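You operate a simulated robot arm through the tools that you are given. There is no shell and no other tool. Be economical: measure what you need, move in short steps, check, and stop when the job is done.

You are at the controls of a simulated two-armed robot. One attempt, no reset.

JOB
Latch the rolled blind into the wall brackets, lifting with both hands.
Fine: open both latches first, shut both after; it lies level in both brackets.
Where things are to end (x, y in the base frame): rolled blind within 0.04 m of [0.81, -0.05].

Only the result counts: the job must be done as asked and must still hold three seconds after the hand-in. Knocking over, shifting, dropping, spilling or breaking anything else fails it.

ROBOT AND FRAMES
Two 7-joint arms with two-finger parallel grippers on one trunk, on a base that drives. Base frame: it is fixed to the floor where the robot stands at the start and does not move with it; the origin is under the middle of the robot, x ahead of it, y to its left, z up. Readings come in m, degrees, newtons and seconds.
The left shoulder is at the start at [0.06, 0.143, 0.882], the right one opposite. With the tool pointing down near the work surface each hand reaches from about 0.32 to 0.74 m from the robot's upright axis, wherever it stands, measured 20 degrees to its own side. Places, roughly: black latch [0.7, 0.1, 1]; brass latch [0.8, -0.2, 1]; rolled blind [1, -1, 0.75]; wall brackets [0.8, -0.1, 1]. Payload 1.57 kg a hand.
The TCP of each hand is the grasp point between the finger pads, 0.03 m short of the fingertips. In the tool frame z runs along the fingers and y along their closing line. The gripper opens to 0.11 m. The fingers are 0.024 m wide and 0.012 m thick; the gripper's body (0.048 by 0.112 m) begins 0.078 m behind the TCP.
Orientation is that of the tool frame in the base frame, as [roll, pitch, yaw] about the fixed x, y, z axes, in that order (R = Rz(yaw) Ry(pitch) Rx(roll)). With the fingers straight down and closing along the base's y, the tool's x points along the base's -x, its y along +y and its z along -z.

CONTROLS
- The arms move only by the tool move_arm. It takes "left_targets", "right_targets" or both (then of equal length, played together; a hand with none holds still); each is a list of rows, each an object (a shift or turn left out is 0, a gripper value left out holds the last) with "travel": the shift along the tool's x, y, z in units of 20 mm (1.0 is 20 mm), a list of three; "turn": the turn, a rotation vector about the tool's x, y, z in units of 4 degrees (1.0 is 4 degrees), a list of three; "claw": the closure in counts, from 0 (fully open) to 255 (shut). In form: [{"travel": [tx, ty, tz], "turn": [rx, ry, rz], "claw": claw}, ...]. A call has 1 to 8 rows; each row shifts and turns the commanded pose from where the row before left it, along the tool's axes as they then stand. A call with a number of a shift or a turn outside -1 to 1 is refused whole. Rows are played at 5 a second. More than 0.05 m and 8.6 degrees between two rows, or a gripper value outside its range, and nothing of the call is played. Where a pose cannot be reached the arm comes as near as it can. A force on the tool above 50 N (or 10 N above the force at the start of the call, whichever is more), or a blocked arm, ends the call early, and 0.2 s more pass. The fingers move at their own pace (about 0.045 m/s each) and stop on an object; they squeeze with about 33 N. The grip force told is the motor's: it shows also when the fingers shut on nothing. Time passes only in rows, and 0.2 s behind the last, so rows that do not move let the fingers close. The reply holds the time, the measured pose of the TCP, the force on the tool along the base axes, the opening and the grip force, in the units named above and with some noise, with the torque about the TCP (base axes, N m) and any sound that the robot's microphone picked up.
- Cameras (640 x 400 px; columns grow to the right, rows downward): "scene" is now at [0.0597, -0.0017, 1.5177]; the picture's right is [-0.01, -1.00, 0.00], its down [-0.52, 0.00, -0.85] and it looks along [0.85, -0.01, -0.52] (base axes); focal length 264 px, centre (320, 200). "left" rides on the left gripper at [0.07, -0.016, -0.141] in its tool frame; the picture's right is [0.23, 0.97, 0.00], its down [-0.85, 0.20, -0.48] and it looks along [-0.47, 0.11, 0.88] (tool axes); focal length 222 px, centre (320, 200). "right" rides on the right gripper at [0.07, 0.016, -0.141] in its tool frame; the picture's right is [-0.23, 0.97, 0.00], its down [-0.86, -0.20, -0.48] and it looks along [-0.47, -0.11, 0.88] (tool axes); focal length 222 px, centre (320, 200). There is no depth. A picture from a camera that has moved, and an enlarged one, comes with that camera's place and axes in the base frame and with its lens.
- capture(camera): a new picture of that camera. It takes no simulated time.
- lift_body(by): slides the trunk up (or, below 0, down) by that many m; the arms and the scene camera ride with it, the base frame stays. It gives what a move gives, with no picture.
- base_move(legs): drives the robot by 1 to 6 legs, each [ahead, left, turn to the left] in m, m and degrees, along the robot's own axes; the way and the turn of a leg run together, so that a leg with both is an arc; at most 1.5 m and 180 degrees a leg. The arms and the cameras ride along, it lands a little off, and it stops where it bumps. It gives what a move gives.
- aim_head(pan, tilt): turns the head with the scene camera to pan (to the left, within 86 degrees either way) and tilt (down, from -29 to 69), counted from straight ahead of the robot. It gives what a move gives.
- enlarge(camera, box): a new picture of the part [left, top, right, bottom] of that camera's present view, enlarged. It takes no simulated time.
- hand_in(): hands the job in; it is judged then, once.

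Go step by step. Nothing tells you exact positions but the pictures and the camera data: compare them with the known pose of the tool, close in by small moves and look again before you grip or let go. The budget is 120 turns and 108 pictures, counting those below and the enlarged ones. Unless the task says otherwise, let go and move clear before handing in, and close with one line.

The tools are called after ">>>" by a JSON object that holds its "method" and its "body". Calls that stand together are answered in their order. move_arm: Moves the arms, as the interface text tells. Its arguments: {"type":"object","properties":{"left_targets":{"type":"array","items":{"type":"object","properties":{"travel":{"type":"array","items":{"type":"number"}},"turn":{"type":"array","items":{"type":"number"}},"claw":{"type":"number"}}}},"right_targets":{"type":"array","items":{"type":"object","properties":{"travel":{"type":"array","items":{"type":"number"}},"turn":{"type":"array","items":{"type":"number"}},"claw":{"type":"number"}}}}},"required":[]} The other tools are called the same way: lift_body (by) slides the trunk up or down; base_move (legs) drives the base; aim_head (pan, tilt) turns the head that bears the scene camera; capture (camera) takes a picture; enlarge (camera, box) takes an enlarged picture of a part of a camera's view; hand_in () hands the job in.

At the start:

```text
time: 0.0
left_position: [0.6016, 0.2159, 1.0002]
left_tcp_rot: [-180.0, 0.0, -180.0]
left_force: [0.1, -0.4, -0.3]
left_moment: [0.0, 0.02, -0.02]
left_width: 0.1099
left_gripper_force: 0.1
right_position: [0.5937, -0.2365, 0.9993]
right_tcp_rot: [-180.0, 0.1, 179.9]
right_force: [-0.6, -1.4, -0.6]
right_moment: [0.01, -0.02, 0.01]
right_width: 0.1101
right_gripper_force: 0.1
trunk travel left (down, up): [-0.481, 0.109]
robot x, y, heading: [0.0019, -0.0011, 0.0]
head pan, tilt: [-0.4, 31.6]
```

scene: 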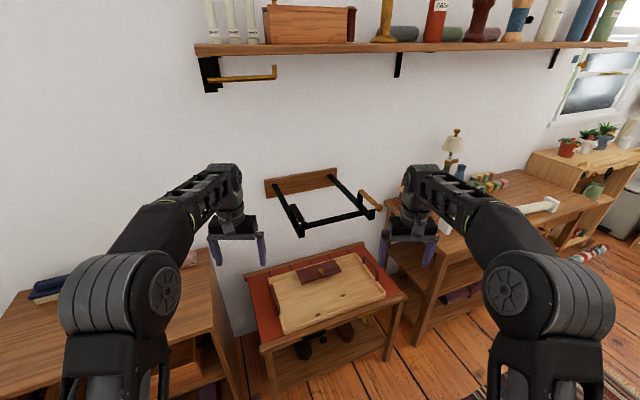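
right: 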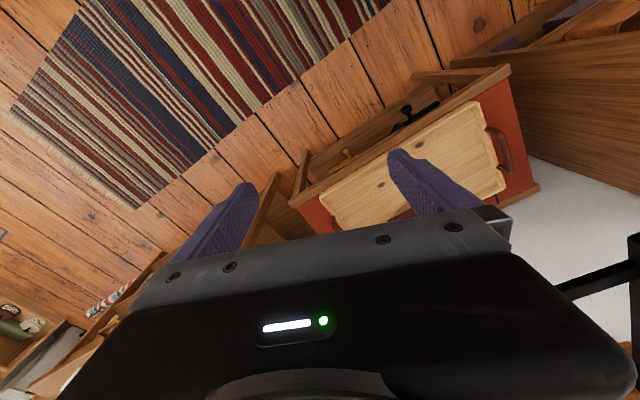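
left: 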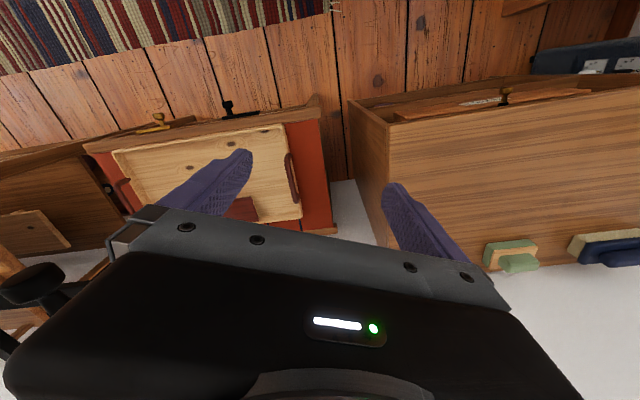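

I see the wall bracket frame straight ahead, with a black and a brass latch, and a light roll on the table to the right, probably the blind. I'll look closer at both.

>>> {"method": "enlarge", "body": {"camera": "scene", "box": [250, 150, 410, 250]}}

>>> {"method": "enlarge", "body": {"camera": "scene", "box": [400, 120, 640, 270]}}

```text
4.00 times, centred on (330, 200) of scene
camera zoom: at [0.0597, -0.0017, 1.5177], right [-0.01, -1.0, 0.0], down [-0.52, 0.0, -0.85], along [0.85, -0.01, -0.52], focal length 1058 px, centre (280, 200)
```

zoom: 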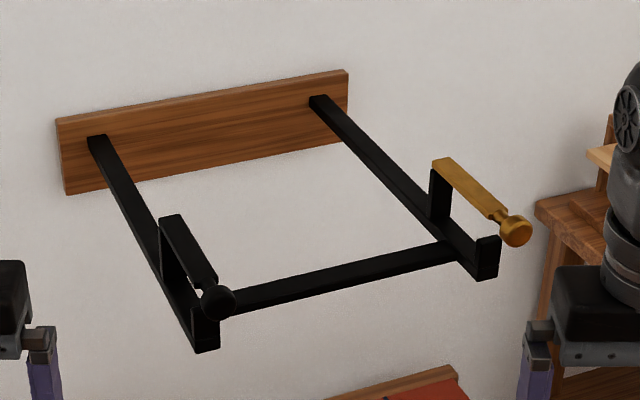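

```text
2.67 times, centred on (520, 195) of scene
camera zoom: at [0.0597, -0.0017, 1.5177], right [-0.01, -1.0, 0.0], down [-0.52, 0.0, -0.85], along [0.85, -0.01, -0.52], focal length 705 px, centre (-213, 213)
```

zoom: 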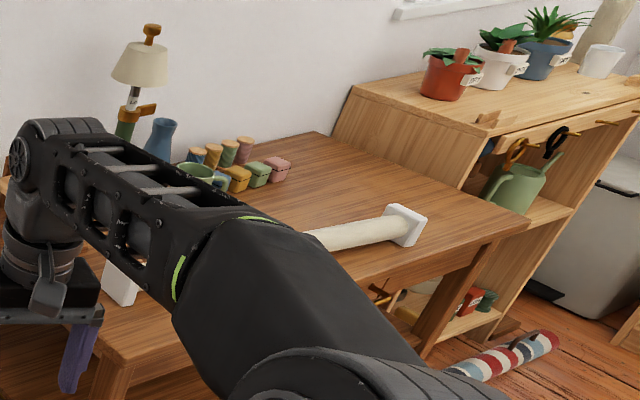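

The brackets' arms come out of the wall at about 21° to my x axis, with both latches lying over the slots. The blind lies at roughly (1.1, -0.9). I'll draw the hands back and up, turn square to the wall and look again.

>>> {"method": "move_arm", "body": {"left_targets": [{"travel": [1, 0, -1]}, {"travel": [1, 0, -1]}, {"travel": [1, 0, -1]}, {"travel": [1, 0, -1]}, {"travel": [1, 0, 0]}, {"travel": [1, 0, 0]}, {"travel": [1, 0, 0]}, {"travel": [1, 0, 0]}], "right_targets": [{"travel": [1, 0, -1]}, {"travel": [1, 0, -1]}, {"travel": [1, 0, -1]}, {"travel": [1, 0, -1]}, {"travel": [1, 0, 0]}, {"travel": [1, 0, 0]}, {"travel": [1, 0, 0]}, {"travel": [1, 0, 0]}]}}

>>> {"method": "base_move", "body": {"legs": [[0, -0.27, 0], [0, 0, 21]]}}

>>> {"method": "capture", "body": {"camera": "scene"}}

```text
time: 1.8
left_position: [0.4857, 0.2154, 1.0348]
left_tcp_rot: [-180.0, 0.1, -180.0]
left_force: [0.1, 0.2, 0.2]
left_moment: [-0.01, -0.02, 0.02]
left_width: 0.1102
left_gripper_force: 0.1
left hand out of reach, approached as far as the arm can: row 2, 3, 4
right_position: [0.4706, -0.2371, 1.0391]
right_tcp_rot: [180.0, 0.1, -180.0]
right_force: [0.5, -0.2, 0.7]
right_moment: [-0.01, 0.0, 0.01]
right_width: 0.11
right_gripper_force: 0.0
right hand out of reach, approached as far as the arm can: row 3, 4
trunk travel left (down, up): [-0.481, 0.109]
robot x, y, heading: [0.0013, 0.0019, 0.4]
head pan, tilt: [-0.4, 31.6]
```

```text
time: 4.8
left_position: [0.379, 0.103, 1.0329]
left_tcp_rot: [-180.0, 0.0, -159.4]
left_force: [-0.1, -0.1, -0.2]
left_moment: [0.0, -0.06, 0.05]
left_width: 0.1097
left_gripper_force: 0.0
right_position: [0.5232, -0.3274, 1.0385]
right_tcp_rot: [-180.0, 0.1, -159.5]
right_force: [-0.5, 0.4, 0.5]
right_moment: [0.01, 0.01, 0.03]
right_width: 0.11
right_gripper_force: 0.0
trunk travel left (down, up): [-0.481, 0.109]
robot x, y, heading: [-0.0047, -0.2689, 20.7]
head pan, tilt: [-0.4, 31.6]
```

```text
102 pictures are left
camera scene: at [0.0553, -0.2501, 1.5177], right [0.34, -0.94, 0.0], down [-0.49, -0.18, -0.85], along [0.8, 0.29, -0.52], focal length 264 px, centre (320, 200)
```

scene: 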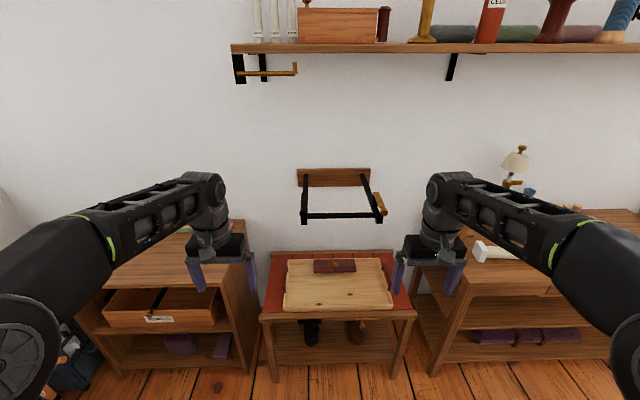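

The robot is now square to the wall. I'll enlarge the brackets from here to triangulate.

>>> {"method": "enlarge", "body": {"camera": "scene", "box": [280, 155, 408, 235]}}

>>> {"method": "lift_body", "body": {"by": 0.1}}

>>> {"method": "enlarge", "body": {"camera": "scene", "box": [280, 170, 408, 250]}}

```text
5.00 times, centred on (344, 195) of scene
camera zoom: at [0.0553, -0.2501, 1.5177], right [0.34, -0.94, 0.0], down [-0.49, -0.18, -0.85], along [0.8, 0.29, -0.52], focal length 1322 px, centre (200, 225)
```

zoom: 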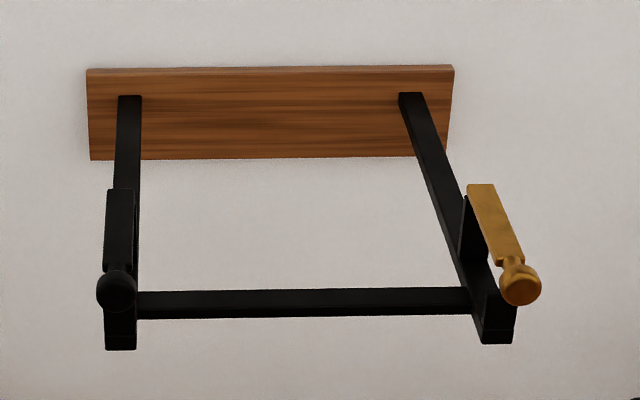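

```text
time: 6.2
left_position: [0.3806, 0.102, 1.1332]
left_tcp_rot: [179.9, 0.0, -159.5]
left_force: [0.1, -0.4, 0.4]
left_moment: [-0.02, -0.01, 0.01]
left_width: 0.1101
left_gripper_force: 0.0
right_position: [0.5243, -0.3276, 1.1397]
right_tcp_rot: [179.9, 0.0, -159.5]
right_force: [0.2, 0.0, -1.1]
right_moment: [0.01, -0.02, 0.0]
right_width: 0.11
right_gripper_force: 0.1
trunk travel left (down, up): [-0.581, 0.009]
robot x, y, heading: [-0.0007, -0.2676, 20.7]
head pan, tilt: [-0.4, 31.6]
```

```text
5.00 times, centred on (344, 210) of scene
camera zoom: at [0.0556, -0.2503, 1.6176], right [0.34, -0.94, 0.0], down [-0.49, -0.18, -0.85], along [0.8, 0.29, -0.52], focal length 1322 px, centre (200, 150)
```

zoom: 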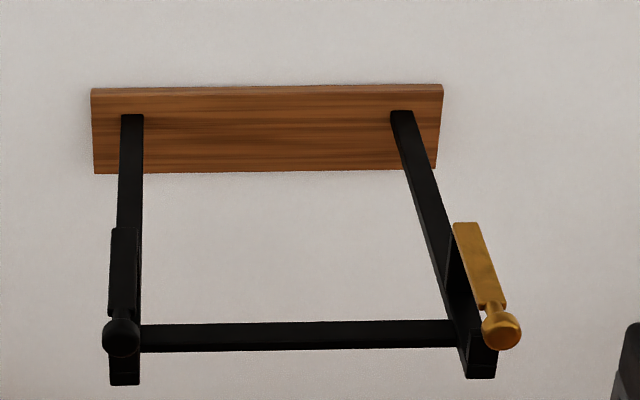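

Black knob is at about (0.695, 0.043, 1.037) and brass knob at (0.795, -0.198, 1.035), with the brackets facing about 23°. To see how the latches hinge, I'll lower the trunk for a flatter view.

>>> {"method": "lift_body", "body": {"by": -0.42}}

>>> {"method": "aim_head", "body": {"pan": 0, "tilt": 10}}

>>> {"method": "capture", "body": {"camera": "scene"}}

>>> {"method": "enlarge", "body": {"camera": "scene", "box": [264, 160, 424, 260]}}

```text
refused: -0.42 is not a number from -0.4 to 0.4
```

```text
time: 7.0
left_position: [0.3813, 0.1024, 1.1327]
left_tcp_rot: [-180.0, 0.0, -159.5]
left_force: [-0.2, -0.8, 0.7]
left_moment: [0.0, 0.03, 0.01]
left_width: 0.1101
left_gripper_force: 0.1
right_position: [0.5237, -0.3278, 1.1396]
right_tcp_rot: [180.0, -0.1, -159.6]
right_force: [0.2, 0.9, -0.5]
right_moment: [-0.04, 0.01, -0.02]
right_width: 0.11
right_gripper_force: 0.0
trunk travel left (down, up): [-0.581, 0.009]
robot x, y, heading: [0.0024, -0.2694, 20.6]
head pan, tilt: [0.0, 10.0]
```

```text
99 pictures are left
camera scene: at [0.0583, -0.2487, 1.6525], right [0.35, -0.94, 0.0], down [-0.16, -0.06, -0.98], along [0.92, 0.34, -0.17], focal length 264 px, centre (320, 200)
```

scene: 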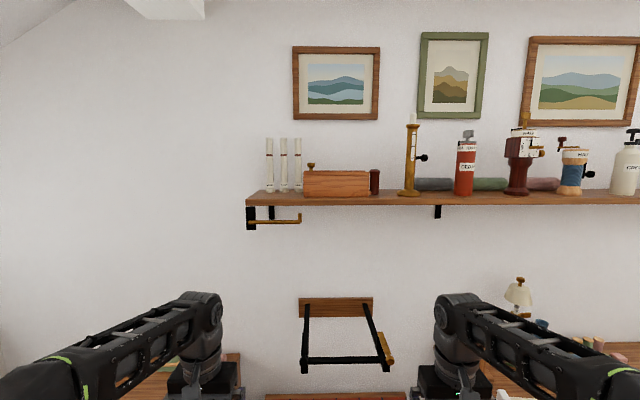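

```text
4.00 times, centred on (344, 210) of scene
camera zoom: at [0.0583, -0.2487, 1.6525], right [0.35, -0.94, 0.0], down [-0.16, -0.06, -0.98], along [0.92, 0.34, -0.17], focal length 1058 px, centre (224, 160)
```

zoom: 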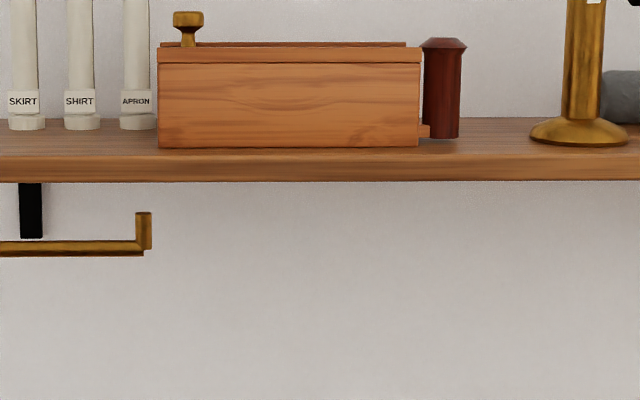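

Now I'll lower by 0.39 and look.

>>> {"method": "lift_body", "body": {"by": -0.39}}

>>> {"method": "enlarge", "body": {"camera": "scene", "box": [264, 180, 424, 280]}}

>>> {"method": "capture", "body": {"camera": "scene"}}

```text
time: 10.8
left_position: [0.3804, 0.1021, 0.7434]
left_tcp_rot: [179.9, 0.0, -159.5]
left_force: [0.0, -1.0, 0.2]
left_moment: [-0.03, 0.02, 0.02]
left_width: 0.1098
left_gripper_force: 0.1
right_position: [0.5242, -0.3271, 0.7496]
right_tcp_rot: [-179.9, 0.0, -159.5]
right_force: [0.1, 0.5, -0.3]
right_moment: [-0.02, -0.03, 0.03]
right_width: 0.1101
right_gripper_force: 0.1
trunk travel left (down, up): [-0.191, 0.399]
robot x, y, heading: [0.0012, -0.2707, 20.4]
head pan, tilt: [0.0, 10.0]
```

```text
4.00 times, centred on (344, 230) of scene
camera zoom: at [0.0582, -0.2487, 1.2626], right [0.35, -0.94, 0.0], down [-0.16, -0.06, -0.98], along [0.92, 0.34, -0.17], focal length 1058 px, centre (224, 80)
```

zoom: 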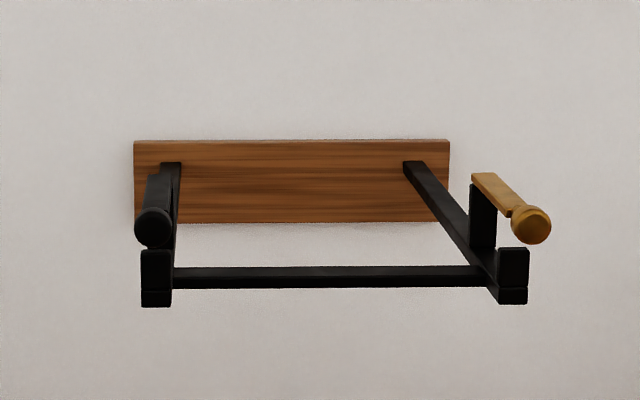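

```text
96 pictures are left
camera scene: at [0.0582, -0.2487, 1.2626], right [0.35, -0.94, 0.0], down [-0.16, -0.06, -0.98], along [0.92, 0.34, -0.17], focal length 264 px, centre (320, 200)
```

scene: 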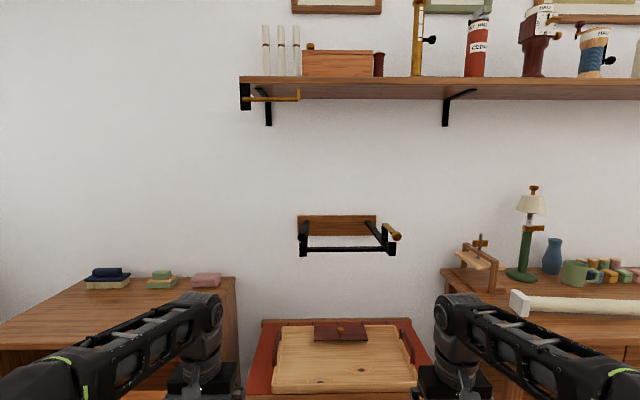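

The latch bars sit on tall outer posts and bridge forward over the slots, so the knobs probably swing up. I'll raise the trunk and turn both hands to point forward, to grip the knobs from the front.

>>> {"method": "lift_body", "body": {"by": 0.3}}

>>> {"method": "move_arm", "body": {"left_targets": [{"travel": [-0.5, 0, 0], "turn": [0, -1, 0]}, {"travel": [-0.5, 0, 0], "turn": [0, -1, 0]}, {"travel": [-0.5, 0, 0], "turn": [0, -1, 0]}, {"travel": [-0.5, 0, 0.1], "turn": [0, -1, 0]}, {"travel": [-0.5, 0, 0.1], "turn": [0, -1, 0]}, {"travel": [-0.5, 0, 0.2], "turn": [0, -1, 0]}, {"travel": [-0.5, 0, 0.2], "turn": [0, -1, 0]}, {"travel": [-0.4, 0, 0.3], "turn": [0, -1, 0]}], "right_targets": [{"travel": [-0.5, 0, 0], "turn": [0, -1, 0]}, {"travel": [-0.5, 0, 0], "turn": [0, -1, 0]}, {"travel": [-0.5, 0, 0], "turn": [0, -1, 0]}, {"travel": [-0.5, 0, 0.1], "turn": [0, -1, 0]}, {"travel": [-0.5, 0, 0.1], "turn": [0, -1, 0]}, {"travel": [-0.5, 0, 0.2], "turn": [0, -1, 0]}, {"travel": [-0.5, 0, 0.2], "turn": [0, -1, 0]}, {"travel": [-0.4, 0, 0.3], "turn": [0, -1, 0]}]}}

>>> {"method": "move_arm", "body": {"left_targets": [{"travel": [-0.3, 0, 0.3], "turn": [0, -1, 0]}, {"travel": [-0.3, 0, 0.3], "turn": [0, -1, 0]}, {"travel": [-0.3, 0, 0.3], "turn": [0, -1, 0]}, {"travel": [-0.3, 0, 0.3], "turn": [0, -1, 0]}, {"travel": [-0.2, 0, 0.4], "turn": [0, -1, 0]}, {"travel": [-0.2, 0, 0.4], "turn": [0, -1, 0]}, {"travel": [-0.2, 0, 0.4], "turn": [0, -1, 0]}, {"travel": [-0.1, 0, 0.4], "turn": [0, -1, 0]}], "right_targets": [{"travel": [-0.3, 0, 0.3], "turn": [0, -1, 0]}, {"travel": [-0.3, 0, 0.3], "turn": [0, -1, 0]}, {"travel": [-0.3, 0, 0.3], "turn": [0, -1, 0]}, {"travel": [-0.3, 0, 0.3], "turn": [0, -1, 0]}, {"travel": [-0.2, 0, 0.4], "turn": [0, -1, 0]}, {"travel": [-0.2, 0, 0.4], "turn": [0, -1, 0]}, {"travel": [-0.2, 0, 0.4], "turn": [0, -1, 0]}, {"travel": [-0.1, 0, 0.4], "turn": [0, -1, 0]}]}}

```text
time: 13.8
left_position: [0.3802, 0.1022, 1.0429]
left_tcp_rot: [-179.9, -0.1, -159.6]
left_force: [0.2, 0.4, 0.3]
left_moment: [0.0, 0.01, 0.04]
left_width: 0.11
left_gripper_force: 0.1
right_position: [0.5233, -0.3282, 1.0487]
right_tcp_rot: [-180.0, 0.0, -159.5]
right_force: [0.3, 0.1, 0.5]
right_moment: [-0.01, 0.0, -0.03]
right_width: 0.1099
right_gripper_force: 0.1
trunk travel left (down, up): [-0.491, 0.099]
robot x, y, heading: [-0.0021, -0.2711, 20.5]
head pan, tilt: [0.0, 10.0]
```

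```text
time: 15.6
left_position: [0.4563, 0.132, 1.0462]
left_tcp_rot: [-180.0, 32.1, -159.5]
left_force: [-0.1, -0.2, -0.1]
left_moment: [0.02, 0.02, 0.0]
left_width: 0.11
left_gripper_force: 0.1
right_position: [0.5998, -0.2993, 1.052]
right_tcp_rot: [-179.9, 32.2, -159.5]
right_force: [-0.2, -0.8, -0.4]
right_moment: [0.0, -0.02, -0.02]
right_width: 0.1101
right_gripper_force: 0.0
trunk travel left (down, up): [-0.491, 0.099]
robot x, y, heading: [-0.0015, -0.2712, 20.6]
head pan, tilt: [0.0, 10.0]
```

```text
time: 17.4
left_position: [0.5041, 0.1563, 1.0346]
left_tcp_rot: [178.3, 58.2, -159.6]
left_force: [0.4, -0.2, -0.7]
left_moment: [0.0, 0.02, -0.01]
left_width: 0.11
left_gripper_force: 0.0
left hand out of reach, approached as far as the arm can: row 6, 7, 8
right_position: [0.6541, -0.2874, 1.0421]
right_tcp_rot: [-178.4, 57.9, -159.6]
right_force: [0.2, 0.6, -0.2]
right_moment: [-0.01, -0.03, 0.0]
right_width: 0.1098
right_gripper_force: 0.0
right hand out of reach, approached as far as the arm can: row 6, 7, 8
trunk travel left (down, up): [-0.491, 0.099]
robot x, y, heading: [0.0008, -0.2716, 20.4]
head pan, tilt: [0.0, 10.0]
```

Hands now tilt about 58°, which is enough. I'll centre the robot on the brackets and move a bit closer, with the hands outside the bracket arms.

>>> {"method": "base_move", "body": {"legs": [[0, -0.075, 2.5], [0.08, 0, 0]]}}

>>> {"method": "aim_head", "body": {"pan": 0, "tilt": 35}}

>>> {"method": "capture", "body": {"camera": "scene"}}

>>> {"method": "capture", "body": {"camera": "left"}}

>>> {"method": "capture", "body": {"camera": "right"}}

```text
time: 19.1
left_position: [0.5867, 0.1409, 1.0338]
left_tcp_rot: [178.3, 58.2, -156.9]
left_force: [0.1, 0.3, -0.6]
left_moment: [0.0, 0.0, 0.02]
left_width: 0.1097
left_gripper_force: 0.1
right_position: [0.757, -0.2965, 1.0407]
right_tcp_rot: [-178.2, 58.0, -157.0]
right_force: [0.0, -0.8, -0.3]
right_moment: [0.08, 0.01, -0.02]
right_width: 0.11
right_gripper_force: 0.1
trunk travel left (down, up): [-0.491, 0.099]
robot x, y, heading: [0.1009, -0.305, 23.0]
head pan, tilt: [0.0, 10.0]
```

```text
time: 19.9
left_position: [0.5875, 0.1403, 1.0346]
left_tcp_rot: [178.3, 58.3, -157.1]
left_force: [-0.1, 0.3, -0.8]
left_moment: [0.01, 0.0, -0.02]
left_width: 0.1101
left_gripper_force: 0.1
right_position: [0.7553, -0.2964, 1.0417]
right_tcp_rot: [-178.4, 57.9, -156.8]
right_force: [0.6, -0.2, 0.6]
right_moment: [0.03, -0.01, 0.01]
right_width: 0.1101
right_gripper_force: 0.1
trunk travel left (down, up): [-0.491, 0.099]
robot x, y, heading: [0.1033, -0.308, 23.2]
head pan, tilt: [0.0, 35.0]
```

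```text
95 pictures are left
camera scene: at [0.1543, -0.2864, 1.5225], right [0.39, -0.92, 0.0], down [-0.53, -0.22, -0.82], along [0.75, 0.32, -0.57], focal length 264 px, centre (320, 200)
```

scene: 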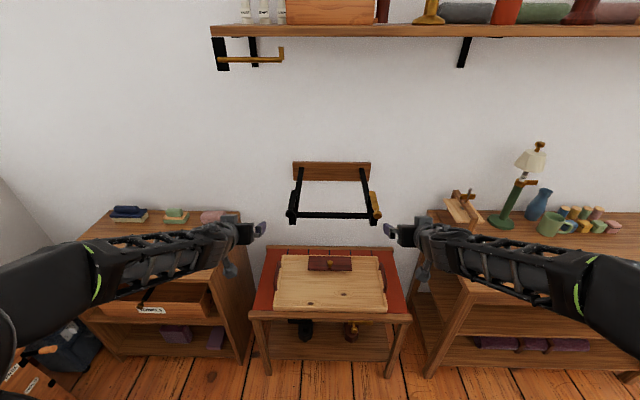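

```text
94 pictures are left
camera left: at [0.4505, 0.0605, 1.0507], right [-0.51, 0.84, -0.18], down [-0.04, 0.19, 0.98], along [0.86, 0.51, -0.06], focal length 222 px, centre (320, 200)
```

left: 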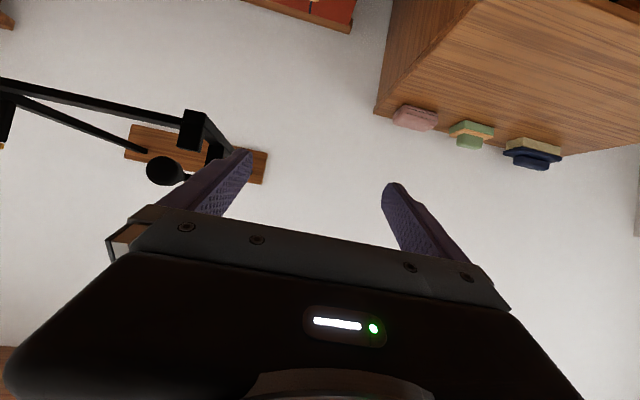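

```text
93 pictures are left
camera right: at [0.604, -0.3384, 1.0568], right [-0.25, 0.95, 0.18], down [0.11, -0.15, 0.98], along [0.96, 0.26, -0.07], focal length 222 px, centre (320, 200)
```

right: 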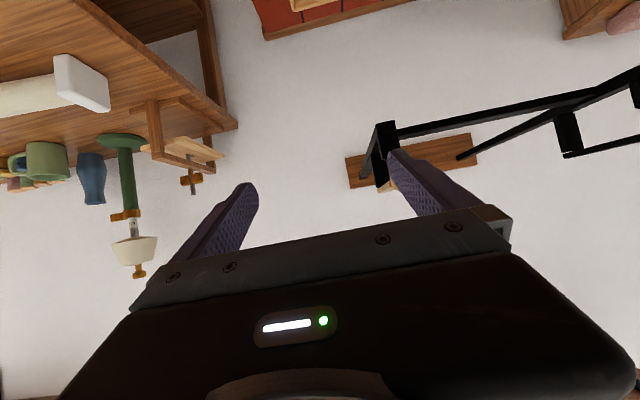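

Black knob confirmed near (0.696, 0.040, 1.038). I'll slide both hands sideways to line up in front of the knobs and then check.

>>> {"method": "move_arm", "body": {"left_targets": [{"travel": [0, -0.97, 0]}, {"travel": [0, -0.97, 0]}, {"travel": [0, -0.97, 0]}, {"travel": [0, -0.97, 0]}, {"travel": [0, -0.97, 0]}, {"travel": [0, -0.97, 0]}, {"travel": [0, -0.97, 0]}], "right_targets": [{"travel": [0, 0.54, 0]}, {"travel": [0, 0.54, 0]}, {"travel": [0, 0.54, 0]}, {"travel": [0, 0.54, 0]}, {"travel": [0, 0.54, 0]}, {"travel": [0, 0.54, 0]}, {"travel": [0, 0.54, 0]}]}}

>>> {"method": "capture", "body": {"camera": "left"}}

>>> {"method": "capture", "body": {"camera": "right"}}

>>> {"method": "enlarge", "body": {"camera": "scene", "box": [240, 150, 432, 270]}}

```text
time: 21.5
left_position: [0.6452, 0.0182, 1.0334]
left_tcp_rot: [178.3, 58.3, -157.0]
left_force: [-0.5, 0.3, -0.6]
left_moment: [-0.01, -0.01, -0.01]
left_width: 0.11
left_gripper_force: 0.1
right_position: [0.7287, -0.2275, 1.0404]
right_tcp_rot: [-178.4, 57.9, -157.1]
right_force: [1.0, -0.3, 0.5]
right_moment: [-0.02, 0.01, 0.02]
right_width: 0.1098
right_gripper_force: 0.1
trunk travel left (down, up): [-0.491, 0.099]
robot x, y, heading: [0.0986, -0.3049, 23.1]
head pan, tilt: [0.0, 35.0]
```

```text
92 pictures are left
camera left: at [0.5081, -0.0628, 1.049], right [-0.51, 0.84, -0.18], down [-0.04, 0.19, 0.98], along [0.86, 0.51, -0.06], focal length 222 px, centre (320, 200)
```

left: 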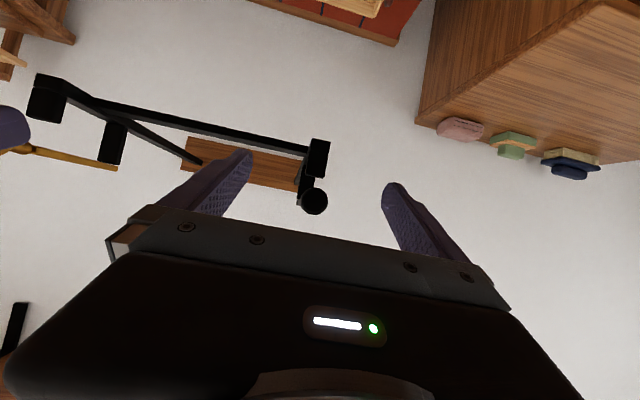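

```text
91 pictures are left
camera right: at [0.5783, -0.2684, 1.056], right [-0.25, 0.95, 0.18], down [0.11, -0.15, 0.98], along [0.96, 0.26, -0.07], focal length 222 px, centre (320, 200)
```

right: 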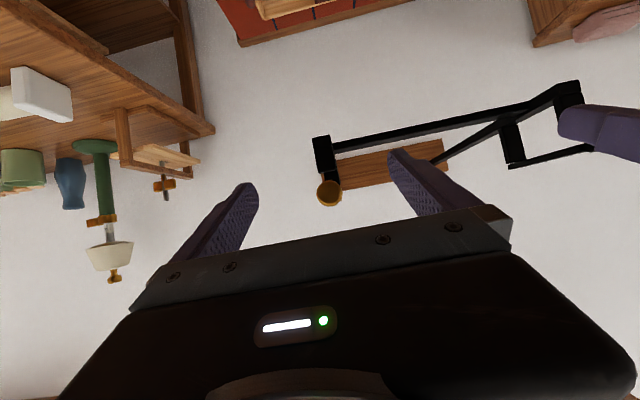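

```text
3.33 times, centred on (336, 210) of scene
camera zoom: at [0.1547, -0.2865, 1.5224], right [0.39, -0.92, 0.0], down [-0.53, -0.22, -0.82], along [0.75, 0.32, -0.57], focal length 881 px, centre (267, 167)
```

zoom: 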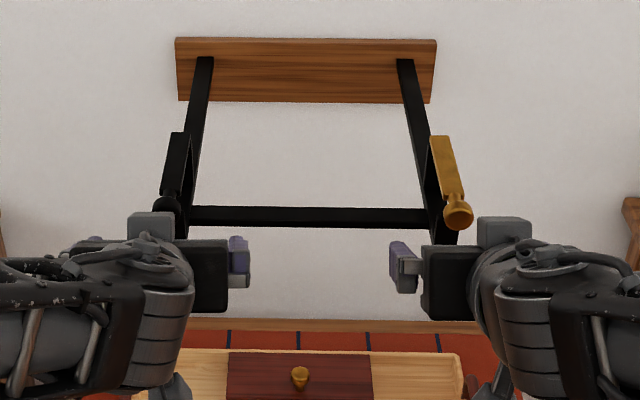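

Both knobs are lined up with their grippers. I'll move in, keeping the fingertips just above the front lips, and check before gripping.

>>> {"method": "move_arm", "body": {"left_targets": [{"travel": [-0.9, 0.07, 0]}, {"travel": [-0.93, 0, 0.3]}, {"travel": [0, 0, 0.5]}, {"travel": [0, 0, 0.42]}], "right_targets": [{"travel": [-0.9, 0, 0]}, {"travel": [-0.96, 0, 0.57]}, {"travel": [0, 0, 0.8]}, {"travel": [0, 0, 0.8]}]}}

>>> {"method": "capture", "body": {"camera": "left"}}

>>> {"method": "capture", "body": {"camera": "right"}}

```text
time: 22.5
left_position: [0.678, 0.0358, 1.051]
left_tcp_rot: [178.3, 58.2, -157.2]
left_force: [0.3, -0.3, 0.4]
left_moment: [-0.02, 0.03, 0.01]
left_width: 0.11
left_gripper_force: 0.1
right_position: [0.78, -0.2066, 1.0472]
right_tcp_rot: [-178.4, 57.9, -156.9]
right_force: [0.3, 0.8, -0.2]
right_moment: [0.01, 0.01, 0.0]
right_width: 0.11
right_gripper_force: 0.1
trunk travel left (down, up): [-0.491, 0.099]
robot x, y, heading: [0.0993, -0.3045, 23.0]
head pan, tilt: [0.0, 35.0]
```

```text
89 pictures are left
camera left: at [0.5428, -0.0451, 1.0667], right [-0.51, 0.84, -0.18], down [-0.04, 0.19, 0.98], along [0.86, 0.51, -0.06], focal length 222 px, centre (320, 200)
```

left: 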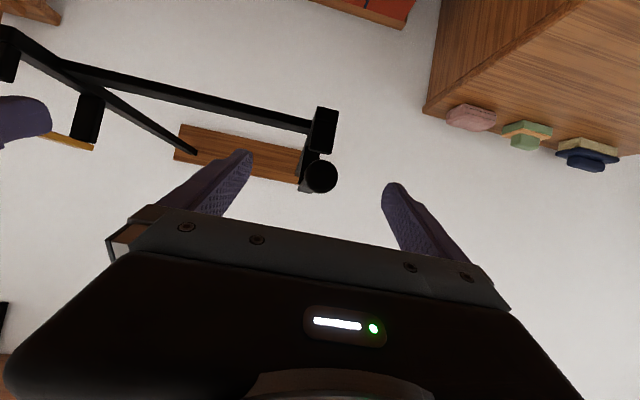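

```text
88 pictures are left
camera right: at [0.6286, -0.2487, 1.0621], right [-0.25, 0.95, 0.18], down [0.11, -0.15, 0.98], along [0.96, 0.26, -0.07], focal length 222 px, centre (320, 200)
```

right: 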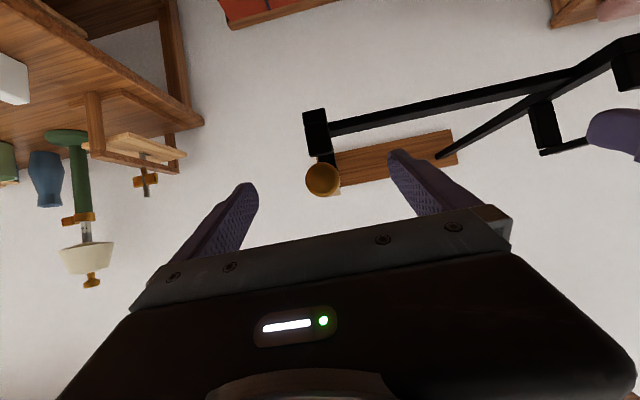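

Knobs sit between the fingertips of each hand. I'll close both.

>>> {"method": "move_arm", "body": {"left_targets": [{"claw": 255}, {}, {}, {}, {}, {}, {}], "right_targets": [{"claw": 255}, {}, {}, {}, {}, {}, {}]}}

>>> {"method": "capture", "body": {"camera": "left"}}

>>> {"method": "capture", "body": {"camera": "right"}}

```text
time: 24.1
left_position: [0.6793, 0.0348, 1.0507]
left_tcp_rot: [178.6, 58.3, -157.1]
left_force: [4.8, -6.1, 0.6]
left_moment: [-0.05, -0.08, -0.06]
left_width: 0.0251
left_gripper_force: 33.5
right_position: [0.7801, -0.2035, 1.0462]
right_tcp_rot: [-178.3, 57.9, -156.7]
right_force: [-5.0, 10.6, 0.2]
right_moment: [0.11, 0.06, 0.25]
right_width: 0.0249
right_gripper_force: 33.4
trunk travel left (down, up): [-0.491, 0.099]
robot x, y, heading: [0.0999, -0.3043, 22.9]
head pan, tilt: [0.0, 35.0]
```

```text
87 pictures are left
camera left: at [0.5424, -0.0455, 1.0672], right [-0.51, 0.84, -0.18], down [-0.04, 0.19, 0.98], along [0.86, 0.51, -0.06], focal length 222 px, centre (320, 200)
```

left: 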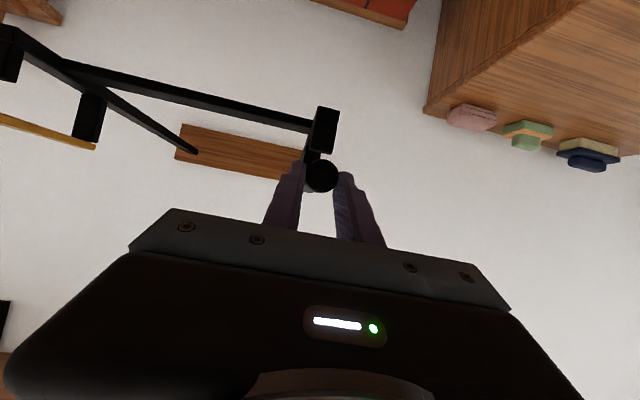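

```text
86 pictures are left
camera right: at [0.6271, -0.247, 1.0624], right [-0.25, 0.95, 0.18], down [0.11, -0.15, 0.98], along [0.96, 0.27, -0.07], focal length 222 px, centre (320, 200)
```

right: 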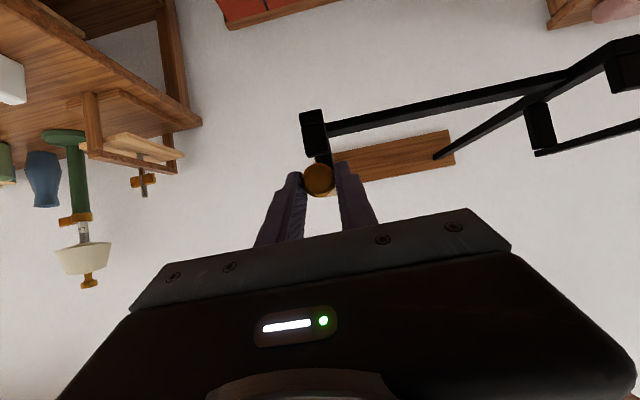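

Both knobs are gripped. I'll try a small lift of 12 mm straight up.

>>> {"method": "move_arm", "body": {"left_targets": [{"travel": [-0.25, 0, -0.16]}, {"travel": [-0.25, 0, -0.16]}], "right_targets": [{"travel": [-0.25, 0, -0.16]}, {"travel": [-0.25, 0, -0.16]}]}}

```text
time: 24.7
left_position: [0.6802, 0.0333, 1.0604]
left_tcp_rot: [178.5, 58.0, -157.0]
left_force: [6.0, -7.4, -9.5]
left_moment: [-0.62, 1.02, -0.16]
left_width: 0.0249
left_gripper_force: 36.4
right_position: [0.7788, -0.2033, 1.0573]
right_tcp_rot: [-178.4, 57.7, -156.8]
right_force: [-11.3, 10.8, -8.8]
right_moment: [-0.36, 1.14, 0.21]
right_width: 0.0252
right_gripper_force: 37.3
trunk travel left (down, up): [-0.491, 0.099]
robot x, y, heading: [0.1014, -0.3108, 23.1]
head pan, tilt: [0.0, 35.0]
```

>>> {"method": "enlarge", "body": {"camera": "left", "box": [240, 90, 400, 190]}}

>>> {"method": "enlarge", "body": {"camera": "right", "box": [240, 90, 400, 190]}}

```text
4.00 times, centred on (320, 140) of left
camera zoom: at [0.5426, -0.0457, 1.0766], right [-0.51, 0.84, -0.18], down [-0.03, 0.19, 0.98], along [0.86, 0.51, -0.07], focal length 888 px, centre (320, 440)
```

zoom: 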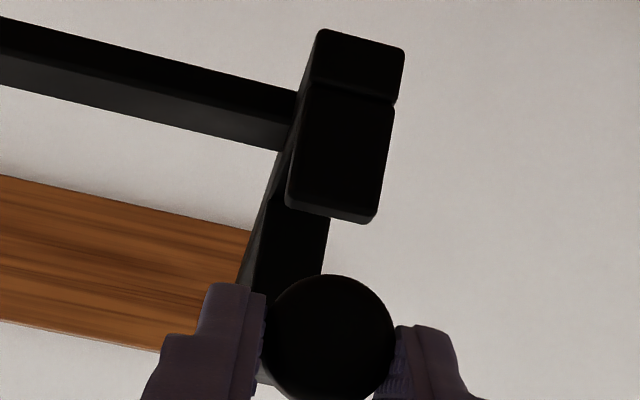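

```text
4.00 times, centred on (320, 140) of right
camera zoom: at [0.6278, -0.2462, 1.0723], right [-0.25, 0.95, 0.18], down [0.12, -0.15, 0.98], along [0.96, 0.27, -0.07], focal length 888 px, centre (320, 440)
```

zoom: 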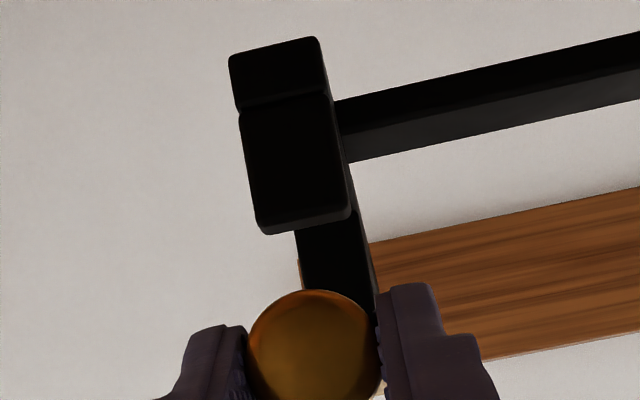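

The knobs do lift, so the latches swing up. I'll follow the arc, with a radius of about 0.105 m.

>>> {"method": "move_arm", "body": {"left_targets": [{"travel": [-0.77, 0, -0.3]}, {"travel": [-0.81, 0, -0.18]}, {"travel": [-0.83, 0, -0.05]}, {"travel": [-0.82, 0, 0.08]}], "right_targets": [{"travel": [-0.77, 0, -0.3]}, {"travel": [-0.81, 0, -0.18]}, {"travel": [-0.83, 0, -0.05]}, {"travel": [-0.82, 0, 0.08]}]}}

>>> {"method": "enlarge", "body": {"camera": "scene", "box": [240, 150, 432, 270]}}

>>> {"method": "capture", "body": {"camera": "left"}}

>>> {"method": "capture", "body": {"camera": "right"}}

```text
time: 25.7
left_position: [0.7018, 0.0444, 1.1237]
left_tcp_rot: [178.4, 58.4, -156.9]
left_force: [-4.3, -11.5, -2.6]
left_moment: [-0.55, 0.93, -0.05]
left_width: 0.0248
left_gripper_force: 36.1
right_position: [0.8025, -0.1947, 1.1208]
right_tcp_rot: [-178.3, 58.0, -156.6]
right_force: [-15.6, 11.6, -3.2]
right_moment: [-0.23, 1.12, 0.15]
right_width: 0.0249
right_gripper_force: 36.4
trunk travel left (down, up): [-0.491, 0.099]
robot x, y, heading: [0.1002, -0.3088, 22.9]
head pan, tilt: [0.0, 35.0]
```

```text
3.33 times, centred on (336, 210) of scene
camera zoom: at [0.1517, -0.2862, 1.5227], right [0.39, -0.92, 0.0], down [-0.53, -0.23, -0.82], along [0.75, 0.32, -0.57], focal length 881 px, centre (267, 167)
```

zoom: 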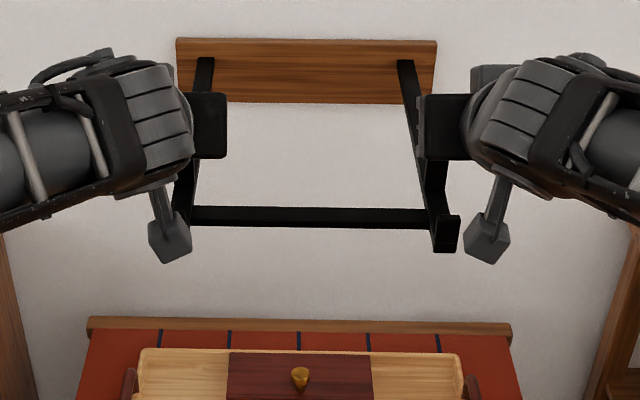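

```text
82 pictures are left
camera left: at [0.5651, -0.0365, 1.1387], right [-0.51, 0.84, -0.18], down [-0.04, 0.19, 0.98], along [0.86, 0.51, -0.06], focal length 222 px, centre (320, 200)
```

left: 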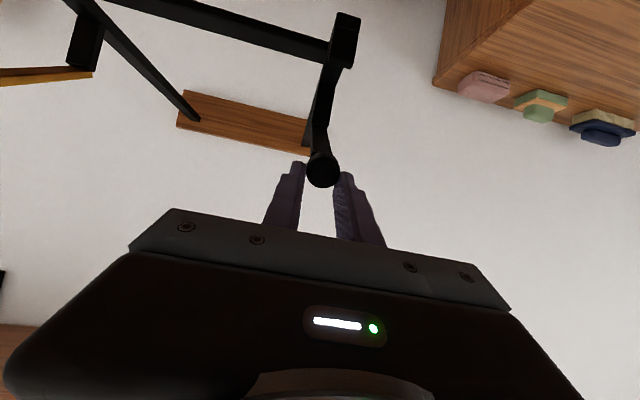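

```text
81 pictures are left
camera right: at [0.6515, -0.2368, 1.1357], right [-0.25, 0.95, 0.18], down [0.11, -0.15, 0.98], along [0.96, 0.27, -0.07], focal length 222 px, centre (320, 200)
```

right: 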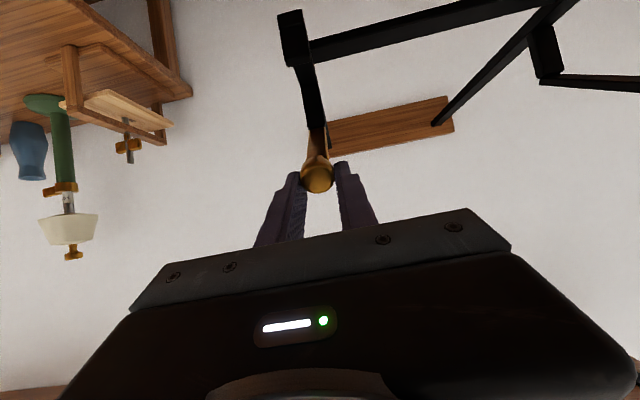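

Working well. I'll continue along the arc.

>>> {"method": "move_arm", "body": {"left_targets": [{"travel": [-0.8, 0, 0.21]}, {"travel": [-0.76, 0, 0.33]}, {"travel": [-0.7, 0, 0.45]}, {"travel": [-0.62, 0, 0.55]}], "right_targets": [{"travel": [-0.8, 0, 0.21]}, {"travel": [-0.76, 0, 0.33]}, {"travel": [-0.7, 0, 0.45]}, {"travel": [-0.62, 0, 0.55]}]}}

>>> {"method": "capture", "body": {"camera": "left"}}

>>> {"method": "capture", "body": {"camera": "right"}}

```text
time: 26.7
left_position: [0.7527, 0.0706, 1.1568]
left_tcp_rot: [178.4, 58.5, -156.8]
left_force: [0.3, 0.7, 0.5]
left_moment: [-0.02, -0.02, -0.03]
left_width: 0.0
left_gripper_force: 21.3
right_position: [0.8551, -0.1729, 1.1611]
right_tcp_rot: [-178.3, 58.6, -157.0]
right_force: [-13.1, 6.0, 18.0]
right_moment: [0.27, 0.45, 0.01]
right_width: 0.0242
right_gripper_force: 35.8
trunk travel left (down, up): [-0.491, 0.099]
robot x, y, heading: [0.1021, -0.3066, 22.9]
head pan, tilt: [0.0, 35.0]
```

```text
80 pictures are left
camera left: at [0.6158, -0.0104, 1.1725], right [-0.51, 0.84, -0.18], down [-0.04, 0.18, 0.98], along [0.86, 0.51, -0.06], focal length 222 px, centre (320, 200)
```

left: 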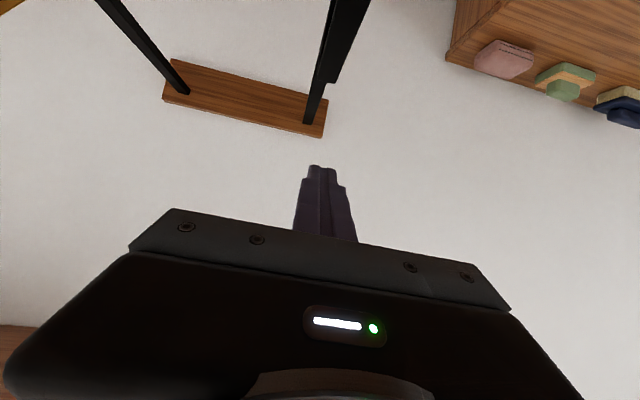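

```text
79 pictures are left
camera right: at [0.7037, -0.2155, 1.1732], right [-0.25, 0.95, 0.18], down [0.1, -0.16, 0.98], along [0.96, 0.26, -0.06], focal length 222 px, centre (320, 200)
```

right: 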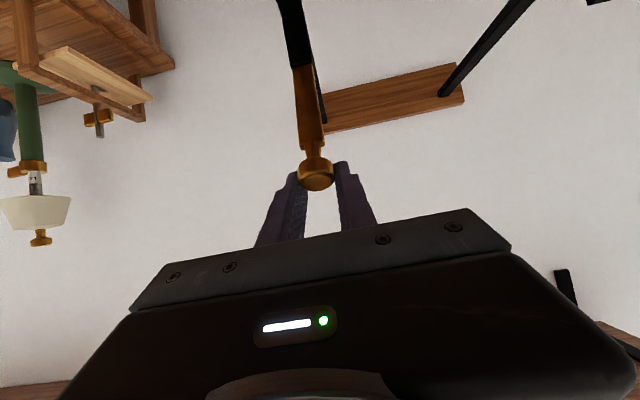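

The left fingers slipped off the black knob and the right still holds. I'll check where the black latch stands.

>>> {"method": "capture", "body": {"camera": "scene"}}

>>> {"method": "enlarge", "body": {"camera": "right", "box": [440, 0, 640, 125]}}

>>> {"method": "enlarge", "body": {"camera": "left", "box": [240, 0, 440, 125]}}

```text
78 pictures are left
camera scene: at [0.1501, -0.2855, 1.5229], right [0.39, -0.92, 0.0], down [-0.53, -0.23, -0.82], along [0.76, 0.32, -0.57], focal length 264 px, centre (320, 200)
```

scene: 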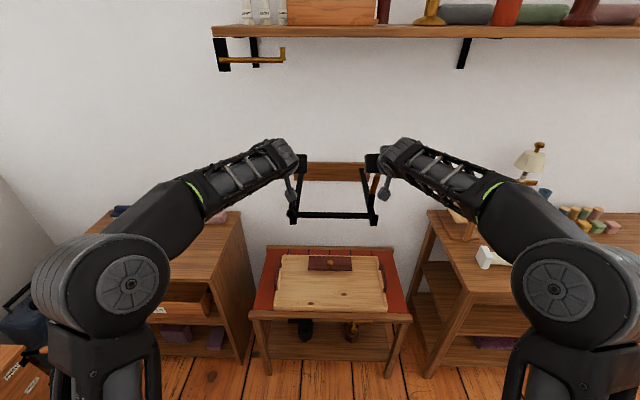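

```text
3.20 times, centred on (540, 62) of right
camera zoom: at [0.7037, -0.2155, 1.1732], right [-0.25, 0.95, 0.18], down [0.1, -0.16, 0.98], along [0.96, 0.26, -0.06], focal length 711 px, centre (-384, 640)
```

zoom: 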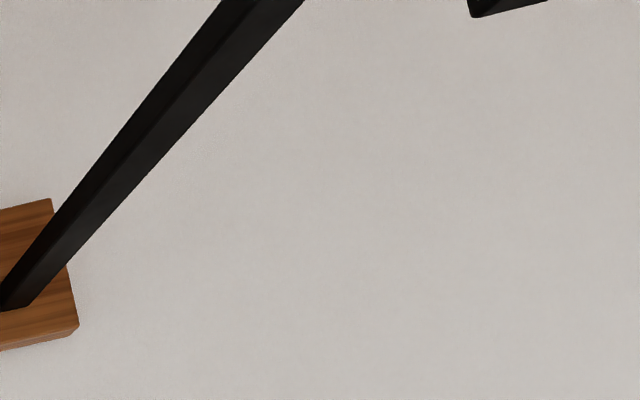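

```text
3.20 times, centred on (340, 62) of left
camera zoom: at [0.6158, -0.0104, 1.1725], right [-0.51, 0.84, -0.18], down [-0.04, 0.18, 0.98], along [0.86, 0.51, -0.06], focal length 711 px, centre (256, 640)
```

zoom: 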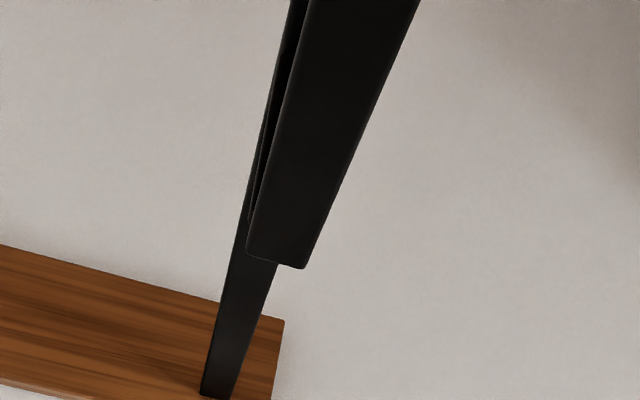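

The black latch fell back down because the true arc radius is about 0.122 m, so the latches must go past upright. I'll carry the brass latch over the top with the right hand first and see if it stays.

>>> {"method": "move_arm", "body": {"right_targets": [{"travel": [-0.63, 0, 0.57]}, {"travel": [-0.55, 0, 0.65]}, {"travel": [-0.45, 0, 0.72]}, {"travel": [-0.34, 0, 0.78]}, {"travel": [-0.23, 0, 0.82]}]}}

>>> {"method": "capture", "body": {"camera": "right"}}

```text
time: 27.9
left_position: [0.7516, 0.0687, 1.1584]
left_tcp_rot: [178.4, 58.5, -156.9]
left_force: [-0.7, 0.4, -0.2]
left_moment: [0.0, 0.01, 0.0]
left_width: 0.0
left_gripper_force: 21.5
right_position: [0.93, -0.144, 1.1568]
right_tcp_rot: [-178.1, 58.2, -156.8]
right_force: [-14.3, 0.2, 23.9]
right_moment: [-0.27, 0.66, -0.19]
right_width: 0.0229
right_gripper_force: 35.3
trunk travel left (down, up): [-0.491, 0.099]
robot x, y, heading: [0.104, -0.3089, 23.2]
head pan, tilt: [0.0, 35.0]
```

```text
75 pictures are left
camera right: at [0.7792, -0.1855, 1.1709], right [-0.25, 0.95, 0.18], down [0.11, -0.15, 0.98], along [0.96, 0.26, -0.06], focal length 222 px, centre (320, 200)
```

right: 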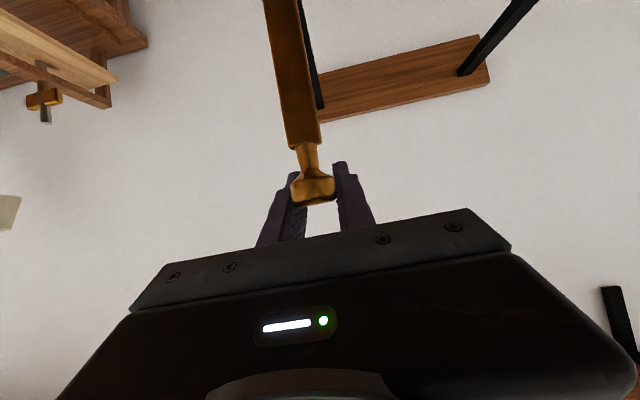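

Brass latch is past upright. I'll open the right fingers and see whether it stays.

>>> {"method": "move_arm", "body": {"right_targets": [{"claw": 120}, {}, {}, {}]}}

>>> {"method": "capture", "body": {"camera": "right"}}

```text
time: 28.9
left_position: [0.7556, 0.0682, 1.1552]
left_tcp_rot: [178.3, 58.3, -157.1]
left_force: [0.2, -0.3, 0.4]
left_moment: [0.04, 0.03, -0.01]
left_width: 0.0
left_gripper_force: 21.3
right_position: [0.9347, -0.1422, 1.1512]
right_tcp_rot: [-178.2, 58.0, -156.9]
right_force: [-0.3, 0.8, 0.8]
right_moment: [0.0, 0.01, -0.02]
right_width: 0.0584
right_gripper_force: 0.0
trunk travel left (down, up): [-0.491, 0.099]
robot x, y, heading: [0.1033, -0.3081, 23.2]
head pan, tilt: [0.0, 35.0]
```

```text
74 pictures are left
camera right: at [0.7828, -0.1843, 1.1666], right [-0.25, 0.95, 0.18], down [0.11, -0.15, 0.98], along [0.96, 0.26, -0.07], focal length 222 px, centre (320, 200)
```

right: 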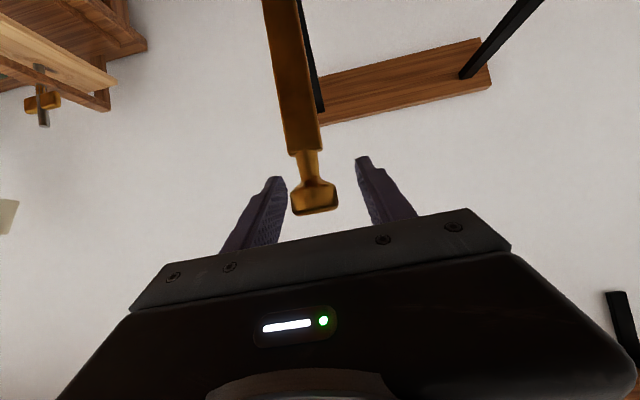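

Brass latch stays open by itself. I'll back the right hand away, and pull the left hand back to look at the black latch.

>>> {"method": "move_arm", "body": {"left_targets": [{"travel": [0.53, 0, -0.85], "claw": 0}, {"travel": [0.53, 0, -0.85]}, {"travel": [0.53, 0, -0.85]}, {"travel": [0.53, 0, -0.85]}, {"travel": [0.53, 0, -0.85]}, {"travel": [0.53, 0, -0.85]}, {"travel": [0.53, 0, -0.85]}], "right_targets": [{"travel": [0, 0, -1]}, {"travel": [0, 0, -1]}, {"travel": [0, 0, -1]}, {"travel": [0, 0, -1]}, {"travel": [0.53, 0, -0.85]}, {"travel": [0.53, 0, -0.85]}, {"travel": [0.53, 0, -0.85]}]}}

>>> {"method": "capture", "body": {"camera": "left"}}

>>> {"method": "capture", "body": {"camera": "right"}}

```text
time: 30.5
left_position: [0.6272, 0.0083, 1.158]
left_tcp_rot: [178.2, 58.3, -157.1]
left_force: [-0.1, -0.5, 0.1]
left_moment: [0.04, 0.0, 0.01]
left_width: 0.1101
left_gripper_force: 0.0
right_position: [0.814, -0.1882, 1.1961]
right_tcp_rot: [-178.2, 58.0, -156.8]
right_force: [-0.8, 0.2, -0.4]
right_moment: [0.04, -0.02, -0.01]
right_width: 0.058
right_gripper_force: 0.2
trunk travel left (down, up): [-0.491, 0.099]
robot x, y, heading: [0.0992, -0.3097, 23.0]
head pan, tilt: [0.0, 35.0]
```

```text
73 pictures are left
camera left: at [0.4915, -0.0713, 1.1724], right [-0.51, 0.84, -0.18], down [-0.04, 0.18, 0.98], along [0.86, 0.51, -0.06], focal length 222 px, centre (320, 200)
```

left: 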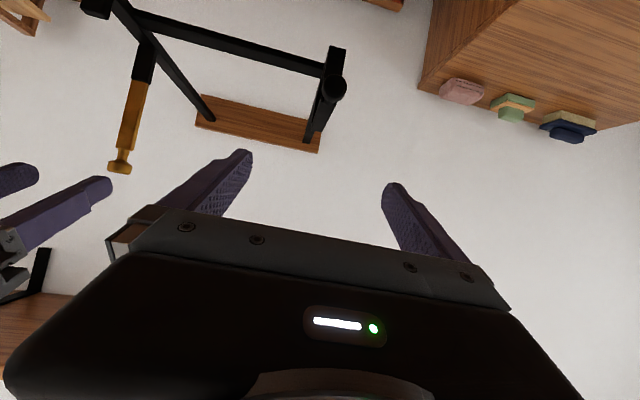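

```text
72 pictures are left
camera right: at [0.6619, -0.2308, 1.2107], right [-0.25, 0.95, 0.18], down [0.11, -0.15, 0.98], along [0.96, 0.27, -0.07], focal length 222 px, centre (320, 200)
```

right: 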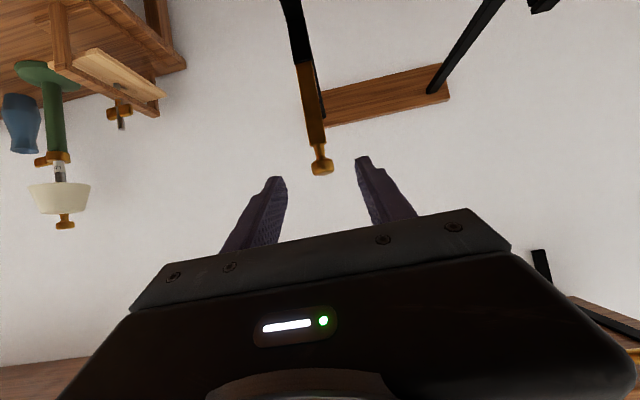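

The black latch is shut again at its original place. I'll return the left hand to it.

>>> {"method": "move_arm", "body": {"left_targets": [{"travel": [0.91, 0, 0.568]}, {"travel": [0.91, 0, 0.568]}, {"travel": [0.91, 0.2, 0.568]}, {"travel": [0.91, 0, 0.568]}, {"travel": [0.91, 0, 0.568]}, {"travel": [-0.53, 0, 0.85]}, {"travel": [-0.53, 0, 0.85]}, {"travel": [-0.53, 0, 0.85]}]}}

>>> {"method": "capture", "body": {"camera": "left"}}

```text
time: 32.3
left_position: [0.6799, 0.0404, 1.0475]
left_tcp_rot: [178.3, 58.1, -157.0]
left_force: [-0.1, -0.2, 0.8]
left_moment: [0.02, 0.02, -0.01]
left_width: 0.1099
left_gripper_force: 0.0
right_position: [0.8148, -0.1883, 1.1949]
right_tcp_rot: [-178.3, 57.9, -156.9]
right_force: [-0.5, -0.1, 0.1]
right_moment: [-0.01, -0.02, 0.01]
right_width: 0.058
right_gripper_force: 0.0
trunk travel left (down, up): [-0.491, 0.099]
robot x, y, heading: [0.1001, -0.3081, 22.9]
head pan, tilt: [0.0, 35.0]
```

```text
71 pictures are left
camera left: at [0.5444, -0.0399, 1.0637], right [-0.51, 0.84, -0.18], down [-0.04, 0.19, 0.98], along [0.86, 0.51, -0.06], focal length 222 px, centre (320, 200)
```

left: 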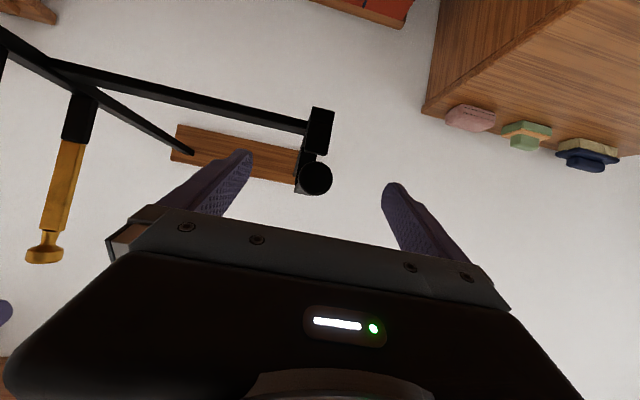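

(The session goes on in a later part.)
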